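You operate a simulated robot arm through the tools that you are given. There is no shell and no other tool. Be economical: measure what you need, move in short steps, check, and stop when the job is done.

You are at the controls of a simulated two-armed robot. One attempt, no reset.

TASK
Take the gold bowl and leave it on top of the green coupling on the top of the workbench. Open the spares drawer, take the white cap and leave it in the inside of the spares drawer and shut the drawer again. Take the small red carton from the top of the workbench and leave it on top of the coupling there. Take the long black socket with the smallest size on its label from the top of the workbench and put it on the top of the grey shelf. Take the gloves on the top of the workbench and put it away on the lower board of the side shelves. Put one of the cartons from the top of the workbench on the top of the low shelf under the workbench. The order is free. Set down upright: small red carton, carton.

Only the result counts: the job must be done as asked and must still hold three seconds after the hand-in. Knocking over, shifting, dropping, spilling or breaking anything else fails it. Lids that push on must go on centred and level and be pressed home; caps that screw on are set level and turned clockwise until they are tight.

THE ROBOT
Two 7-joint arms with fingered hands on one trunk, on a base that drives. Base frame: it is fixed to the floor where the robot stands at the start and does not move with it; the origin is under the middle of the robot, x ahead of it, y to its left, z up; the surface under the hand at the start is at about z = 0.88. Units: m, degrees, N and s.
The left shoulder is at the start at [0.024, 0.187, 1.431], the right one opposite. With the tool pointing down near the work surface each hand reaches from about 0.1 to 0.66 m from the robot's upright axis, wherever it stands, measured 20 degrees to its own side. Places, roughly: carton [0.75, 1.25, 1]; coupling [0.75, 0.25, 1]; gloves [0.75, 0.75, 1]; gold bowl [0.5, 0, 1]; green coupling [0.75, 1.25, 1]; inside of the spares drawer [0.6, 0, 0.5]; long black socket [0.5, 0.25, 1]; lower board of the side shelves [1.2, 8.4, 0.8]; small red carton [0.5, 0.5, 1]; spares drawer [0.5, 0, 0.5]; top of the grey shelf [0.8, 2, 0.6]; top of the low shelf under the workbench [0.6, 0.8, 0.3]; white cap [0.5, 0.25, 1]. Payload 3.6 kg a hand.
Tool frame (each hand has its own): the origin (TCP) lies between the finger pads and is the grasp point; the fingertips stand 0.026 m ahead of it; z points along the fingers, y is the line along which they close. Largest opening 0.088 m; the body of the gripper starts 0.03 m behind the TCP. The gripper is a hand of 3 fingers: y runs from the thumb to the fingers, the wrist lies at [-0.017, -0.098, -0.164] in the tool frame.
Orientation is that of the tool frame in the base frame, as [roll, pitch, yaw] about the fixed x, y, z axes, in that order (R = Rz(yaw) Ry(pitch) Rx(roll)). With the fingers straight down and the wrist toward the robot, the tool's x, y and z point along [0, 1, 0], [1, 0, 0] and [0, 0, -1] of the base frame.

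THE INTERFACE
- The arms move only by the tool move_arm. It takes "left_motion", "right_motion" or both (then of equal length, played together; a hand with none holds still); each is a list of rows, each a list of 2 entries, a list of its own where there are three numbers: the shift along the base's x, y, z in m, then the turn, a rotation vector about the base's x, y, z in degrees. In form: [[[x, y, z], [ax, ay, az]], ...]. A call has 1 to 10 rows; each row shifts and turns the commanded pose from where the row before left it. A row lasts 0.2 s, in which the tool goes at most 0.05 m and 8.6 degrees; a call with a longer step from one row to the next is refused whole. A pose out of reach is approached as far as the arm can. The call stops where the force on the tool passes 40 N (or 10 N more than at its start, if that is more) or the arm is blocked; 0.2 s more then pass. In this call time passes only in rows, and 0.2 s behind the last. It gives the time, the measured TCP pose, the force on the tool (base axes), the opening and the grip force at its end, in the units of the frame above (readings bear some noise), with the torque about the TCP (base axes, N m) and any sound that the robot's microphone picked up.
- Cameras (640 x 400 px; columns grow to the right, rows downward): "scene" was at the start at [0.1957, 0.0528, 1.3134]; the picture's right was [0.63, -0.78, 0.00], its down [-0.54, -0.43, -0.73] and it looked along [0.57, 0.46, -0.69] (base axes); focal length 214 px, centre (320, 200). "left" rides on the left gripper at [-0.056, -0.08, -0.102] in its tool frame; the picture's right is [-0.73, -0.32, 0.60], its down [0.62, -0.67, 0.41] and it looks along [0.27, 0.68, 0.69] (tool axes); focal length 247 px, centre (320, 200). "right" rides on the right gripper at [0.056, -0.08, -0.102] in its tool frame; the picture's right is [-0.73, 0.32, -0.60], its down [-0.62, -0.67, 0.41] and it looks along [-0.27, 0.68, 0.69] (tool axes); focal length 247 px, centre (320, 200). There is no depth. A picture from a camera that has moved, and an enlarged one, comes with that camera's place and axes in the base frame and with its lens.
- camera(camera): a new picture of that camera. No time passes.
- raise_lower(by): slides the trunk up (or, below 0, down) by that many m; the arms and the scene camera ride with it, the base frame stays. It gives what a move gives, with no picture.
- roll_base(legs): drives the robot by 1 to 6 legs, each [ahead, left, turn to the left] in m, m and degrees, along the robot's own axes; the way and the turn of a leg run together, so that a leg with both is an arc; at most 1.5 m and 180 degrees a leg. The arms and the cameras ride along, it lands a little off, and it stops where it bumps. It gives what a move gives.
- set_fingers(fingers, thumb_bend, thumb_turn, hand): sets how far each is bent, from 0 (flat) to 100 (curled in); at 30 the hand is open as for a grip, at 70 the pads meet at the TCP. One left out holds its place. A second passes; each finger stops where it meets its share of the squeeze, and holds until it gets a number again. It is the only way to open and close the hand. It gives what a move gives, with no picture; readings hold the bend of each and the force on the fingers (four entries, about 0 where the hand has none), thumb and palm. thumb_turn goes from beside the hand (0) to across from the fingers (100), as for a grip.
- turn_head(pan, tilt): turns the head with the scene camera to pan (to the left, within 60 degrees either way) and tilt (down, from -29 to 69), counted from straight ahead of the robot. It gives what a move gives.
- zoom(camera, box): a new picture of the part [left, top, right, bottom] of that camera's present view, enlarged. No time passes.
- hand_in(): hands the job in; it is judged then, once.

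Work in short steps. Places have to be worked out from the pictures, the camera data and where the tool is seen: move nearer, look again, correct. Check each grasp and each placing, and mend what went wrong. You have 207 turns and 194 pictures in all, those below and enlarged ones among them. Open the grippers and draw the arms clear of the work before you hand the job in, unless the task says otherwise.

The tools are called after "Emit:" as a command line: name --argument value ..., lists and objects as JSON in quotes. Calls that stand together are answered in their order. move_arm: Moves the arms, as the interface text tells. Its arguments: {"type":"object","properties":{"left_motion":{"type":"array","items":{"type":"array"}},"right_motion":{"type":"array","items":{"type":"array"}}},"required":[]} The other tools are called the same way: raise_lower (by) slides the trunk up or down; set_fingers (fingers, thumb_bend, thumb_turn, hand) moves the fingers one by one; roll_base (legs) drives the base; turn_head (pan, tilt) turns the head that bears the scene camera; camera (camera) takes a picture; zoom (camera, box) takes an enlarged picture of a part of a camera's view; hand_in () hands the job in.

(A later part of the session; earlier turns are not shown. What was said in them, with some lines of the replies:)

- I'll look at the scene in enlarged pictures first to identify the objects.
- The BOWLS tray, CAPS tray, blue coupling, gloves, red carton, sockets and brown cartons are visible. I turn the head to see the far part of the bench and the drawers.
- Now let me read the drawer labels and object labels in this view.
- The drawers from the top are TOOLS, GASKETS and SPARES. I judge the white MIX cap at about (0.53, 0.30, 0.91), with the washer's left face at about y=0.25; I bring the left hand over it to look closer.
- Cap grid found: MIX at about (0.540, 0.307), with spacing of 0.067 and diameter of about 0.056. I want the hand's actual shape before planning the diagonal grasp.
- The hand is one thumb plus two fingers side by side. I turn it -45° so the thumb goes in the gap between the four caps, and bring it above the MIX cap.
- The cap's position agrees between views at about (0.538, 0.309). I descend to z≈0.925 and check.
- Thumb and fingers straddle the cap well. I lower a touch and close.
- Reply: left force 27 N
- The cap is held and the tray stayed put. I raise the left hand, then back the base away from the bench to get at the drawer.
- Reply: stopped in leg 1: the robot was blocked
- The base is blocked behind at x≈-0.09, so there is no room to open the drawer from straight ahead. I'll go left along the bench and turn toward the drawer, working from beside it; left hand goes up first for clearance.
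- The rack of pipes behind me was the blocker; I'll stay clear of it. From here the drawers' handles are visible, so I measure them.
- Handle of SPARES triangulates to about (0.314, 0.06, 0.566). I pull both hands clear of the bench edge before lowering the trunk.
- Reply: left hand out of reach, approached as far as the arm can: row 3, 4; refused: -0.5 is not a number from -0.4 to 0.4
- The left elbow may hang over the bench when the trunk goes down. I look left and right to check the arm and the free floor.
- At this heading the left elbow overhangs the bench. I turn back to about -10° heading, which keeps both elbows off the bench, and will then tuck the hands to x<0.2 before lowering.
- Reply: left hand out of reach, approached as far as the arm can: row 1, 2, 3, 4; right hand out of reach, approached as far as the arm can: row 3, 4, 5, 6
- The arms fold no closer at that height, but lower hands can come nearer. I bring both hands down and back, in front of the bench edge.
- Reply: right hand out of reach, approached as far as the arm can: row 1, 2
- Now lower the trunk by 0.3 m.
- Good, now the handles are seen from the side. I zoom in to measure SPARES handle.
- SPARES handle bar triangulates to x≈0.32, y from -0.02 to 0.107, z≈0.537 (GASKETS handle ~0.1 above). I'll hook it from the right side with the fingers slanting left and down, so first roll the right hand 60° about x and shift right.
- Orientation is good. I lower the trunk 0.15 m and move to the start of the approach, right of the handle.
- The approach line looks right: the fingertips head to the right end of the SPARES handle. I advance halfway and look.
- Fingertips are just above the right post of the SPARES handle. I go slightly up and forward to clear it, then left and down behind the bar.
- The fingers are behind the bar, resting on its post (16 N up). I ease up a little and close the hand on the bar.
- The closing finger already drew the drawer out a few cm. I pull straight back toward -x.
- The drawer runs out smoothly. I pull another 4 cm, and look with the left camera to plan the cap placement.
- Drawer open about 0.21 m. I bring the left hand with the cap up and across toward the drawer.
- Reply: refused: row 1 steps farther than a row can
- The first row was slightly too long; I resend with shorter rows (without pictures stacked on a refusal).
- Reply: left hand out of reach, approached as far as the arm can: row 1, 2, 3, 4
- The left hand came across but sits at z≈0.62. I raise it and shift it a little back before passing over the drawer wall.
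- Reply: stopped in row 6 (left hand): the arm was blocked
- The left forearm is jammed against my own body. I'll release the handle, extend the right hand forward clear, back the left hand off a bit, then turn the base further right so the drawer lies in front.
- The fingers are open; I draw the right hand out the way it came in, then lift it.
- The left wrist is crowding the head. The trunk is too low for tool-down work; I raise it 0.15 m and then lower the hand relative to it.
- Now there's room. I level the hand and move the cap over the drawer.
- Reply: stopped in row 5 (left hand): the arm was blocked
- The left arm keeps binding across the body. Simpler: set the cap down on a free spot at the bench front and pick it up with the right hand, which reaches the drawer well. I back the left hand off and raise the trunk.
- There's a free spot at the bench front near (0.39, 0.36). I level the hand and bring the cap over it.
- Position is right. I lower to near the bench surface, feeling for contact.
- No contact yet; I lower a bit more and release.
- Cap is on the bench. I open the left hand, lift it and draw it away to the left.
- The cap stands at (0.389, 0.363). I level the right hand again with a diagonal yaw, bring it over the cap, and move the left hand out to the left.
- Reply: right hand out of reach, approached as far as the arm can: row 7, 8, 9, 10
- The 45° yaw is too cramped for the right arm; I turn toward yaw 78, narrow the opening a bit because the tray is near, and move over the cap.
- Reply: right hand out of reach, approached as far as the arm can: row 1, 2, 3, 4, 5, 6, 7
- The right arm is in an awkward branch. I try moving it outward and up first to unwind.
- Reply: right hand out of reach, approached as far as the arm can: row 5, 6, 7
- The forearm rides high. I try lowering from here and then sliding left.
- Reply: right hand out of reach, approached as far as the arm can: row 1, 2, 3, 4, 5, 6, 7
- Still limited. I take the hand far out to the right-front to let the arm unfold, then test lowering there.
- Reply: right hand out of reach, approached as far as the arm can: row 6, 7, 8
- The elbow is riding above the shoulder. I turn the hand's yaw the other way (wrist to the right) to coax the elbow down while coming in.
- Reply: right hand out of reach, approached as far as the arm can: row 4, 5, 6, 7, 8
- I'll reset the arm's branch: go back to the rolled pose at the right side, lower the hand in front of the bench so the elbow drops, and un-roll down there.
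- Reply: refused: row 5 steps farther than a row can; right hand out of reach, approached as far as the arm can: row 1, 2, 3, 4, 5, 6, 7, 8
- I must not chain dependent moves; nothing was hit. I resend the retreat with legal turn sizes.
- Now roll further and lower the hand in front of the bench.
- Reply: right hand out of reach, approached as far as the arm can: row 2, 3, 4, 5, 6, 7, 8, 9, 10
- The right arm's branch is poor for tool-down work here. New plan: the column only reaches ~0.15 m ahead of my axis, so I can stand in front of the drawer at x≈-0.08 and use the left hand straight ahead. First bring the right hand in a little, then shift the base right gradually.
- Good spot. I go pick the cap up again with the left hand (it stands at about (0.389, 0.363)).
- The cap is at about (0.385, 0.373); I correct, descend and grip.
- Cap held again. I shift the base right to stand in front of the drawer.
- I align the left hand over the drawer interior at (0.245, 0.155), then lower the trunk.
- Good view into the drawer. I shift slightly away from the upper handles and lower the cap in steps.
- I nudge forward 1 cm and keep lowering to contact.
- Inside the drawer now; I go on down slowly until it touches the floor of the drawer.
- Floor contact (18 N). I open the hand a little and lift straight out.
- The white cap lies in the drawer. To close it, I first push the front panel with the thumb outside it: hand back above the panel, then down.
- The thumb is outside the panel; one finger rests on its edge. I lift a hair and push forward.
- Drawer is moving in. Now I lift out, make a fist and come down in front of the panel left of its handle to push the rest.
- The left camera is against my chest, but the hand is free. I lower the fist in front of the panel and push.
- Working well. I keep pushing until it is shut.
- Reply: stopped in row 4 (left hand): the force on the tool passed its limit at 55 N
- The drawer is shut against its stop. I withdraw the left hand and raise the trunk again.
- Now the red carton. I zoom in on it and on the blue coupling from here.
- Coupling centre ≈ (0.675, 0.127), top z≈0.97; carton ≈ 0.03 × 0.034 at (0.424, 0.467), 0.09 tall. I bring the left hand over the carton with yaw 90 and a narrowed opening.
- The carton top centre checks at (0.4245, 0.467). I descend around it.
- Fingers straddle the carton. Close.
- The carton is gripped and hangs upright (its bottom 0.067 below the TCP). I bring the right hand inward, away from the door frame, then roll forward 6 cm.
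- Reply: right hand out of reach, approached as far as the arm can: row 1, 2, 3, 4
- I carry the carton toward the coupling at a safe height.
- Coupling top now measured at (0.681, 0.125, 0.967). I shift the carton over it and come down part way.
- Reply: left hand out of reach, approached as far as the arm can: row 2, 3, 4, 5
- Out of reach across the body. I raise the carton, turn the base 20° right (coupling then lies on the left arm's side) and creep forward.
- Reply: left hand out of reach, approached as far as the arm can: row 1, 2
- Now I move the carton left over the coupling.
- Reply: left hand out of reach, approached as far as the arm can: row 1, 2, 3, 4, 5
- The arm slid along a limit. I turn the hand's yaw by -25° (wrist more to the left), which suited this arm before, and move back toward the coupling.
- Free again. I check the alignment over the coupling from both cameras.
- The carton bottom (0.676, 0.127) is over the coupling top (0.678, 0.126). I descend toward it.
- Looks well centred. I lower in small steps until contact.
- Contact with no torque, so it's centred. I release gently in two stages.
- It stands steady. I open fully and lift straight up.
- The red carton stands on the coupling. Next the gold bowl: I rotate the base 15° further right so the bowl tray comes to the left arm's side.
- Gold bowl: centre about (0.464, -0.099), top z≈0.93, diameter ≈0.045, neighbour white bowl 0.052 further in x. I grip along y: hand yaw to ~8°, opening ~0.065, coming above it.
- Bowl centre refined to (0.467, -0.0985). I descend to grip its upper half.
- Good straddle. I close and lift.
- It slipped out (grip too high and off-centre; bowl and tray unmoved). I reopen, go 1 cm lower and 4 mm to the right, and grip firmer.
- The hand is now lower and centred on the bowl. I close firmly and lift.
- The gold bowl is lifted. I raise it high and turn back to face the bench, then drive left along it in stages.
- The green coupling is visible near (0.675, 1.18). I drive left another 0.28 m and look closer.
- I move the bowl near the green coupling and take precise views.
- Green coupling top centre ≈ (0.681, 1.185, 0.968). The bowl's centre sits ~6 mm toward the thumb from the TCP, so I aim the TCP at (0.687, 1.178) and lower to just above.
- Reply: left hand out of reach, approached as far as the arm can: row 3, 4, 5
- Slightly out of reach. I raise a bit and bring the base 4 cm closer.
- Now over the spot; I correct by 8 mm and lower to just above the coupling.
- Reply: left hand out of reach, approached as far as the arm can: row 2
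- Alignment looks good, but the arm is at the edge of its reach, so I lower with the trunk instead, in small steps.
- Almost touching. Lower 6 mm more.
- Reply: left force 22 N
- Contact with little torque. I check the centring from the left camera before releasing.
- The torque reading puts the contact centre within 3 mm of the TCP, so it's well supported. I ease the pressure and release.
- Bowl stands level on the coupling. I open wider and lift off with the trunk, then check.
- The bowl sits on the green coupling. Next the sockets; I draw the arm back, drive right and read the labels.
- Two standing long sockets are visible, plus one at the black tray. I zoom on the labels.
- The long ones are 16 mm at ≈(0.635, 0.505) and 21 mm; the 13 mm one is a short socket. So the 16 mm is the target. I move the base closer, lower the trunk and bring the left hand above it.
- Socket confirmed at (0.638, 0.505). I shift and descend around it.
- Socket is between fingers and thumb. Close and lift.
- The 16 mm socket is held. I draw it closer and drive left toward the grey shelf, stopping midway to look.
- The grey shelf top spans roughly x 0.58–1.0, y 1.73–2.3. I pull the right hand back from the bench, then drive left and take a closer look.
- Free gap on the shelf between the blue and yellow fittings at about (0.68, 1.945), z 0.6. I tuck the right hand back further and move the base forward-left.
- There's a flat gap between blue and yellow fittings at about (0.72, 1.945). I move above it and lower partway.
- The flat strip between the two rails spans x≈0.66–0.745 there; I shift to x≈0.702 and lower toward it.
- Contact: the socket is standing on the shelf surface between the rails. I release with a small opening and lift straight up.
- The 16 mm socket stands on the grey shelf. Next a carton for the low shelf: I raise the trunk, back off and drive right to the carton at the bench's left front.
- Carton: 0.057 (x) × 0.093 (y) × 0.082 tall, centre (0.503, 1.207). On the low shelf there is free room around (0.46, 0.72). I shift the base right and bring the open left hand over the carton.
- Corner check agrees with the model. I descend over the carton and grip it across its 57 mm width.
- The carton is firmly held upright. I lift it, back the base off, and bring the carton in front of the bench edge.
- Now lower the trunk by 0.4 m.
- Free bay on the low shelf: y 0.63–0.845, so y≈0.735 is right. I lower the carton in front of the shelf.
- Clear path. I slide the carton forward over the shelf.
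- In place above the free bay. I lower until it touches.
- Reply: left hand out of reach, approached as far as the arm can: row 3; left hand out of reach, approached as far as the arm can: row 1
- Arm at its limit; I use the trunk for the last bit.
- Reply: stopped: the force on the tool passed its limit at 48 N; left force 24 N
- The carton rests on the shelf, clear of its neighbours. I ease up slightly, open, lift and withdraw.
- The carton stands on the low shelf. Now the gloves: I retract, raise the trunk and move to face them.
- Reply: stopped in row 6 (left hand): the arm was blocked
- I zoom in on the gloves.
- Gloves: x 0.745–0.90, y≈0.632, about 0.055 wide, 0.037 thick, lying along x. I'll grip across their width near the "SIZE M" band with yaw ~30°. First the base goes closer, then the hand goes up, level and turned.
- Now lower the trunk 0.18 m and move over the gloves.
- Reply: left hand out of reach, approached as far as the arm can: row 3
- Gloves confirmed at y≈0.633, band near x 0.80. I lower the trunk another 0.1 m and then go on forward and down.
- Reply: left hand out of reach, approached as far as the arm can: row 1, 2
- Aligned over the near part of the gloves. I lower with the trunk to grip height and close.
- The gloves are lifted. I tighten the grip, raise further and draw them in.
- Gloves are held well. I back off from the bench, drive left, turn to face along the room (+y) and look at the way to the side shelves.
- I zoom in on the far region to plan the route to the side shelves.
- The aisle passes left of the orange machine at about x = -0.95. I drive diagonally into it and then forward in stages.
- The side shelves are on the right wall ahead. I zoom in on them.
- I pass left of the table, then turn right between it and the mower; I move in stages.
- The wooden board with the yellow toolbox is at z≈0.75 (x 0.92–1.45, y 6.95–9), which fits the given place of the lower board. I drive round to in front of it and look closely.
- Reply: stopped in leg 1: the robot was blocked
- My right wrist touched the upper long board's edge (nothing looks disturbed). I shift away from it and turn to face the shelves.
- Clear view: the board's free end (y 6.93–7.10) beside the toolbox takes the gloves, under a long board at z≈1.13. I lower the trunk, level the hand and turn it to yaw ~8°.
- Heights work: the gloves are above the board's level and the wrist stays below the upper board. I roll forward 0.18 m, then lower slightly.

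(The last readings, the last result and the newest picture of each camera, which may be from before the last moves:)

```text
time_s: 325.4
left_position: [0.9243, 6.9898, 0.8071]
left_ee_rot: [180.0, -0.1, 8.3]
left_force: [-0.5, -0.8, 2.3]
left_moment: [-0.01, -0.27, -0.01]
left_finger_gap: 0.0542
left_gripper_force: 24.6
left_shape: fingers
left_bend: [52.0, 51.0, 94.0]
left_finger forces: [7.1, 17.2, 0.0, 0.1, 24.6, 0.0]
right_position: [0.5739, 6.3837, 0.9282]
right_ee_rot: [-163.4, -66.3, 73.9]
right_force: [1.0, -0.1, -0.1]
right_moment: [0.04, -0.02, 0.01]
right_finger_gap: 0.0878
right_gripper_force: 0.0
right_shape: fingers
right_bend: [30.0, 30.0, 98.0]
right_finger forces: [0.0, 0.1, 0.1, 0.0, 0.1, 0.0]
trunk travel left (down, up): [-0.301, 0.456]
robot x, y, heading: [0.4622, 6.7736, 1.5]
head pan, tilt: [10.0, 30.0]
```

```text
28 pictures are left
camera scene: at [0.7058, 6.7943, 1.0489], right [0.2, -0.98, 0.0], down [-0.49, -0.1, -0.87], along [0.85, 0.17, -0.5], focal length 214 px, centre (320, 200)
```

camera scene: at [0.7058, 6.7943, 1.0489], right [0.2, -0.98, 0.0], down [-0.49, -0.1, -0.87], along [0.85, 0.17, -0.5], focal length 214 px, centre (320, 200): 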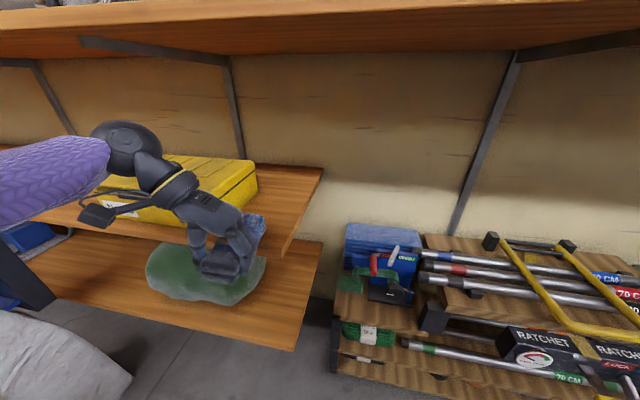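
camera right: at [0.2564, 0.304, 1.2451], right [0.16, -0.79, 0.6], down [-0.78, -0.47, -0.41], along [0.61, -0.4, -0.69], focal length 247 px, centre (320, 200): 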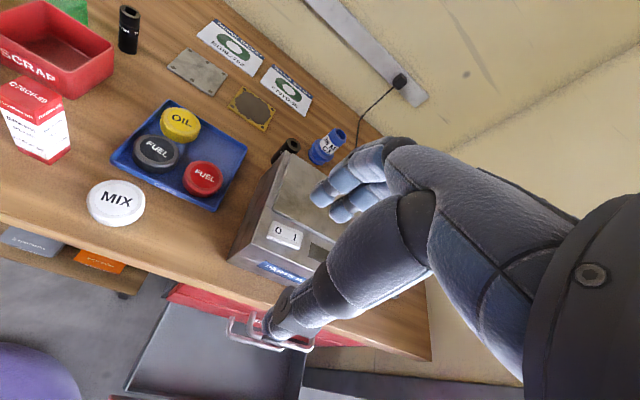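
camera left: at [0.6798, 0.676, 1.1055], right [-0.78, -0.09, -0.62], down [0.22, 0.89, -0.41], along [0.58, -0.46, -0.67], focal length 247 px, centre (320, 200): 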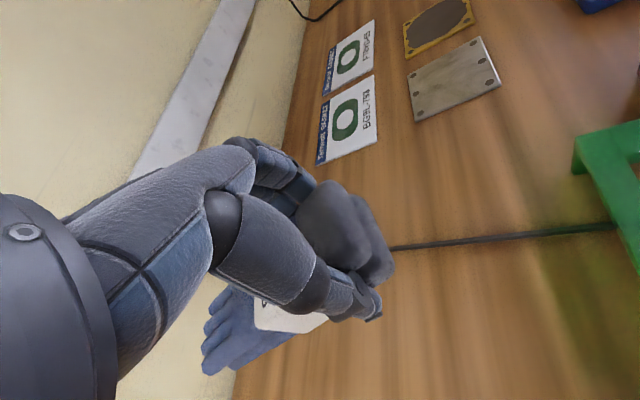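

The glove tips touch the board's edge. I raise 3 cm and then go forward.

Emit:
move_arm --left_motion '[[[-0.01, 0, 0.03], [0, 0, 0]], [[0.03, 0, 0], [0, 0, 0]], [[0.035, 0, 0], [0, 0, 0]], [[0.035, 0, 0], [0, 0, 0]]]'

Emit:
camera --camera "scene"

```text
time_s: 326.4
left_position: [1.0135, 6.9886, 0.8366]
left_ee_rot: [-179.9, 0.0, 8.4]
left_force: [0.7, 0.6, -1.4]
left_moment: [-0.01, 0.07, 0.0]
left_finger_gap: 0.0537
left_gripper_force: 25.1
left_shape: fingers
left_bend: [52.0, 51.0, 94.0]
left_finger forces: [8.5, 16.1, 0.0, 0.0, 24.8, 0.0]
right_position: [0.5747, 6.384, 0.9287]
right_ee_rot: [-163.2, -66.3, 73.8]
right_force: [0.4, 0.4, 0.1]
right_moment: [-0.02, 0.02, -0.01]
right_finger_gap: 0.088
right_gripper_force: 0.2
right_shape: fingers
right_bend: [30.0, 30.0, 98.0]
right_finger forces: [0.1, 0.1, 0.0, 0.0, 0.0, 0.0]
trunk travel left (down, up): [-0.301, 0.456]
robot x, y, heading: [0.4586, 6.7715, 1.1]
head pan, tilt: [10.0, 30.0]
```

```text
27 pictures are left
camera scene: at [0.7063, 6.7943, 1.0487], right [0.2, -0.98, 0.0], down [-0.49, -0.1, -0.87], along [0.85, 0.17, -0.5], focal length 214 px, centre (320, 200)
```

scene: 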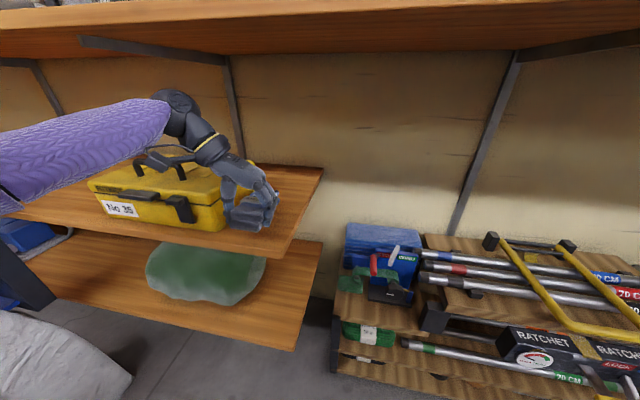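

No contact now. I go another 4.5 cm in, then lower onto the board.

Emit:
move_arm --left_motion '[[[0.03, -0.003, 0], [0, 0, 0]], [[0.025, -0.003, 0], [0, 0, 0]], [[0, 0, -0.02], [0, 0, 0]], [[0, 0, -0.015], [0, 0, 0]]]'

Emit:
zoom --camera "scene" --box '[150, 110, 350, 270]'

```text
time_s: 327.4
left_position: [1.0678, 6.9826, 0.802]
left_ee_rot: [180.0, -0.1, 8.4]
left_force: [-2.0, 0.3, 1.9]
left_moment: [-0.04, -0.31, 0.06]
left_finger_gap: 0.0535
left_gripper_force: 25.5
left_shape: fingers
left_bend: [52.0, 51.0, 94.0]
left_finger forces: [8.3, 15.8, 0.0, 0.1, 24.9, 0.0]
right_position: [0.5741, 6.3838, 0.9286]
right_ee_rot: [-163.4, -66.2, 73.9]
right_force: [0.0, 0.0, -0.3]
right_moment: [0.0, 0.0, 0.0]
right_finger_gap: 0.0881
right_gripper_force: 0.0
right_shape: fingers
right_bend: [30.0, 30.0, 98.0]
right_finger forces: [0.0, 0.0, 0.0, 0.0, 0.0, 0.1]
trunk travel left (down, up): [-0.301, 0.456]
robot x, y, heading: [0.4602, 6.7734, 1.3]
head pan, tilt: [10.0, 30.0]
```

```text
2.50 times, centred on (250, 190) of scene
camera zoom: at [0.7056, 6.7943, 1.0489], right [0.2, -0.98, 0.0], down [-0.49, -0.1, -0.87], along [0.85, 0.17, -0.5], focal length 536 px, centre (495, 225)
```

zoom: 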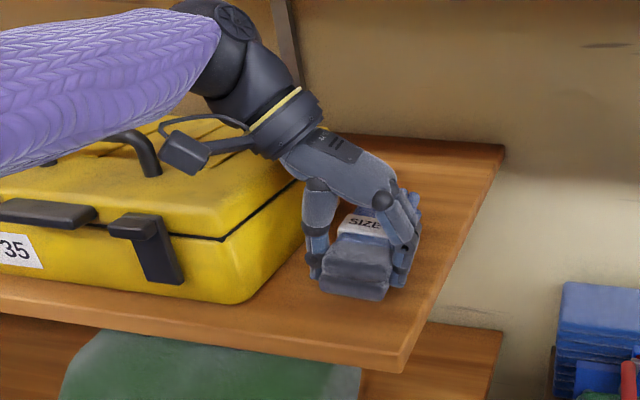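

The gloves lie between the toolbox and the board's end, tips already on the wood. I lower 1 cm more and release.

Emit:
move_arm --left_motion '[[[0, 0, -0.01], [0, 0, 0]]]'

Emit:
set_fingers --hand "left" --fingers 36 --thumb_bend 42

Emit:
zoom --camera "scene" --box '[150, 110, 350, 270]'

```text
time_s: 327.8
left_position: [1.0669, 6.9828, 0.7958]
left_ee_rot: [179.8, -0.3, 8.4]
left_force: [-3.5, 1.9, 14.2]
left_moment: [-0.22, -0.21, -0.04]
left_finger_gap: 0.0537
left_gripper_force: 24.5
left_shape: fingers
left_bend: [52.0, 51.0, 94.0]
left_finger forces: [7.7, 14.8, 0.0, 0.0, 27.3, 0.0]
right_position: [0.5729, 6.3828, 0.9282]
right_ee_rot: [-163.7, -66.2, 74.2]
right_force: [0.6, 0.2, 0.1]
right_moment: [0.02, 0.03, 0.02]
right_finger_gap: 0.0879
right_gripper_force: 0.0
right_shape: fingers
right_bend: [30.0, 30.0, 98.0]
right_finger forces: [0.0, 0.0, 0.0, 0.0, 0.1, 0.0]
trunk travel left (down, up): [-0.301, 0.456]
robot x, y, heading: [0.4587, 6.7723, 1.6]
head pan, tilt: [10.0, 30.0]
```

```text
time_s: 328.8
left_position: [1.0668, 6.9823, 0.7926]
left_ee_rot: [180.0, 0.0, 8.4]
left_force: [-0.7, -1.2, -0.3]
left_moment: [0.0, -0.01, -0.03]
left_finger_gap: 0.0693
left_gripper_force: 0.4
left_shape: fingers
left_bend: [36.0, 42.0, 97.0]
left_finger forces: [0.0, 0.0, 0.0, 0.0, 0.2, 0.0]
right_position: [0.5734, 6.383, 0.9279]
right_ee_rot: [-163.5, -66.2, 74.0]
right_force: [-0.2, -0.1, -0.3]
right_moment: [0.01, 0.0, -0.01]
right_finger_gap: 0.0881
right_gripper_force: 0.1
right_shape: fingers
right_bend: [30.0, 30.0, 98.0]
right_finger forces: [0.0, 0.1, 0.0, 0.0, 0.1, 0.0]
trunk travel left (down, up): [-0.301, 0.456]
robot x, y, heading: [0.4628, 6.7692, 1.4]
head pan, tilt: [10.0, 30.0]
```

```text
2.50 times, centred on (250, 190) of scene
camera zoom: at [0.706, 6.7944, 1.0488], right [0.2, -0.98, 0.0], down [-0.49, -0.1, -0.87], along [0.85, 0.17, -0.5], focal length 536 px, centre (495, 225)
```

zoom: 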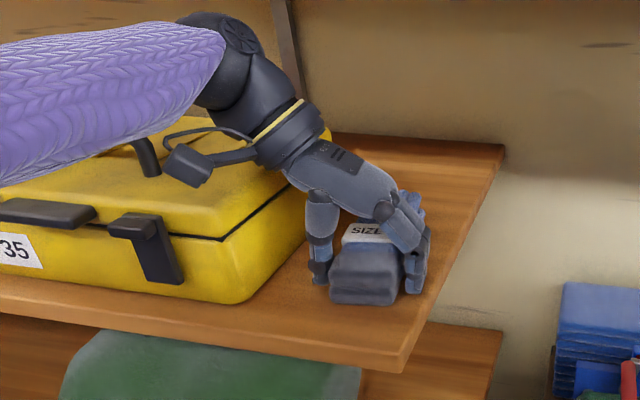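

The gloves rest on the board. I lift the hand 4 cm and pull straight back out.

Emit:
move_arm --left_motion '[[[0, 0, 0.02], [0, 0, 0]], [[0, 0, 0.022], [0, 0, 0]], [[-0.04, 0, 0], [0, 0, 0]], [[-0.04, 0, 0], [0, 0, 0]], [[-0.04, 0, 0], [0, 0, 0]]]'

Emit:
roll_base --legs '[[-0.16, 0, 0]]'

Emit:
camera --camera "scene"

```text
time_s: 330.0
left_position: [0.9459, 6.9854, 0.8346]
left_ee_rot: [180.0, 0.0, 8.5]
left_force: [0.1, 0.2, 0.4]
left_moment: [0.03, -0.01, -0.01]
left_finger_gap: 0.0693
left_gripper_force: 0.0
left_shape: fingers
left_bend: [36.0, 42.0, 97.0]
left_finger forces: [0.1, 0.0, 0.1, 0.0, 0.1, 0.0]
right_position: [0.5732, 6.3829, 0.9285]
right_ee_rot: [-163.4, -66.3, 73.8]
right_force: [-0.1, -0.5, 0.2]
right_moment: [0.01, 0.0, 0.02]
right_finger_gap: 0.0876
right_gripper_force: 0.1
right_shape: fingers
right_bend: [30.0, 30.0, 98.0]
right_finger forces: [0.0, 0.1, 0.0, 0.1, 0.0, 0.1]
trunk travel left (down, up): [-0.301, 0.456]
robot x, y, heading: [0.4624, 6.7694, 1.5]
head pan, tilt: [10.0, 30.0]
```

```text
time_s: 331.4
left_position: [0.786, 6.982, 0.8358]
left_ee_rot: [180.0, -0.1, 8.3]
left_force: [0.2, -0.1, -0.2]
left_moment: [-0.01, -0.01, -0.02]
left_finger_gap: 0.0688
left_gripper_force: 0.0
left_shape: fingers
left_bend: [36.0, 42.0, 97.0]
left_finger forces: [0.0, 0.0, 0.0, 0.0, 0.0, 0.0]
right_position: [0.4133, 6.3803, 0.9286]
right_ee_rot: [-163.4, -66.3, 74.0]
right_force: [-0.5, 0.4, -0.3]
right_moment: [0.0, 0.01, 0.01]
right_finger_gap: 0.088
right_gripper_force: 0.0
right_shape: fingers
right_bend: [30.0, 30.0, 98.0]
right_finger forces: [0.0, 0.0, 0.0, 0.0, 0.0, 0.1]
trunk travel left (down, up): [-0.301, 0.456]
robot x, y, heading: [0.301, 6.7724, 1.5]
head pan, tilt: [10.0, 30.0]
```

```text
24 pictures are left
camera scene: at [0.5448, 6.7904, 1.0491], right [0.2, -0.98, 0.0], down [-0.49, -0.1, -0.87], along [0.85, 0.17, -0.5], focal length 214 px, centre (320, 200)
```

scene: 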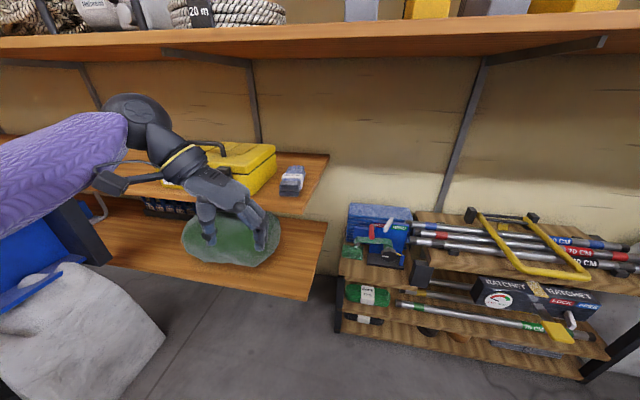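

The gloves lie on the lower board, both hands are empty and clear of the work. I open the left hand fully and hand in.

Emit:
set_fingers --hand "left" --fingers 30 --thumb_bend 30

Emit:
zoom --camera "scene" --box '[220, 130, 350, 230]'

```text
time_s: 332.4
left_position: [0.7872, 6.9819, 0.8353]
left_ee_rot: [180.0, -0.1, 8.3]
left_force: [0.6, 0.1, 0.8]
left_moment: [0.0, 0.0, 0.04]
left_finger_gap: 0.0883
left_gripper_force: 0.0
left_shape: fingers
left_bend: [30.0, 30.0, 97.0]
left_finger forces: [0.1, 0.1, 0.0, 0.1, 0.1, 0.0]
right_position: [0.4142, 6.3804, 0.9277]
right_ee_rot: [-163.0, -66.2, 73.6]
right_force: [0.5, 0.1, -0.1]
right_moment: [0.0, 0.02, 0.0]
right_finger_gap: 0.0883
right_gripper_force: 0.1
right_shape: fingers
right_bend: [30.0, 30.0, 98.0]
right_finger forces: [0.0, 0.0, 0.1, 0.0, 0.1, 0.0]
trunk travel left (down, up): [-0.301, 0.456]
robot x, y, heading: [0.2981, 6.77, 1.4]
head pan, tilt: [10.0, 30.0]
```

```text
4.00 times, centred on (285, 180) of scene
camera zoom: at [0.5458, 6.7905, 1.0488], right [0.2, -0.98, 0.0], down [-0.49, -0.1, -0.87], along [0.85, 0.17, -0.5], focal length 858 px, centre (460, 280)
```

zoom: 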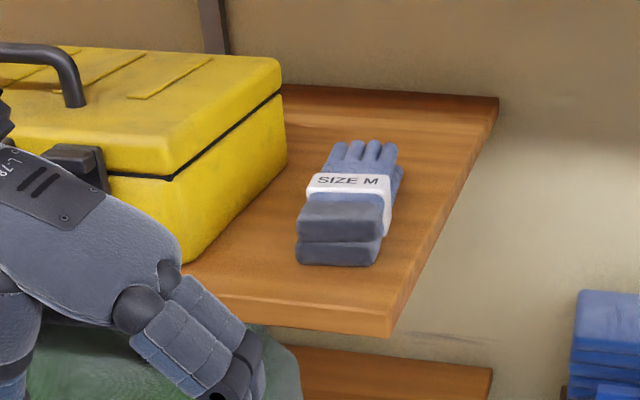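

The gloves lie flat and stable. By contact the board is at z≈0.76, which matches the given 0.8. Handing in.

Emit:
hand_in

```text
The job is handed in.
```

I did all six parts of the job and handed it in. I saw each object in its place after letting it go, except the cap, which I last saw in the drawer as I pushed it shut.

- **Gold bowl:** it stands level on the green coupling. It may be a few millimetres off centre.
- **White cap:** it is in the spares drawer, and the drawer is pushed shut against its stop.
- **Small red carton:** it stands upright on the blue coupling.
- **Socket:** the 16 mm one stands on the grey shelf. It was the smaller of the two long sockets; I left the 13 mm one because it is a short socket.
- **Carton:** one carton stands upright on the low shelf under the workbench.
- **Gloves:** they lie on the side-shelf board at about z = 0.76. Another board sits below it, but this one fits the place you gave for the lower board.

I bumped things twice while driving. Reversing at the start, I hit what looked like the pipe rack behind me. Later my right wrist touched a long shelf board near the side shelves. Neither looked moved in the pictures. My palm also lightly touched the blue blower tube on the grey shelf, and it did not look moved either.
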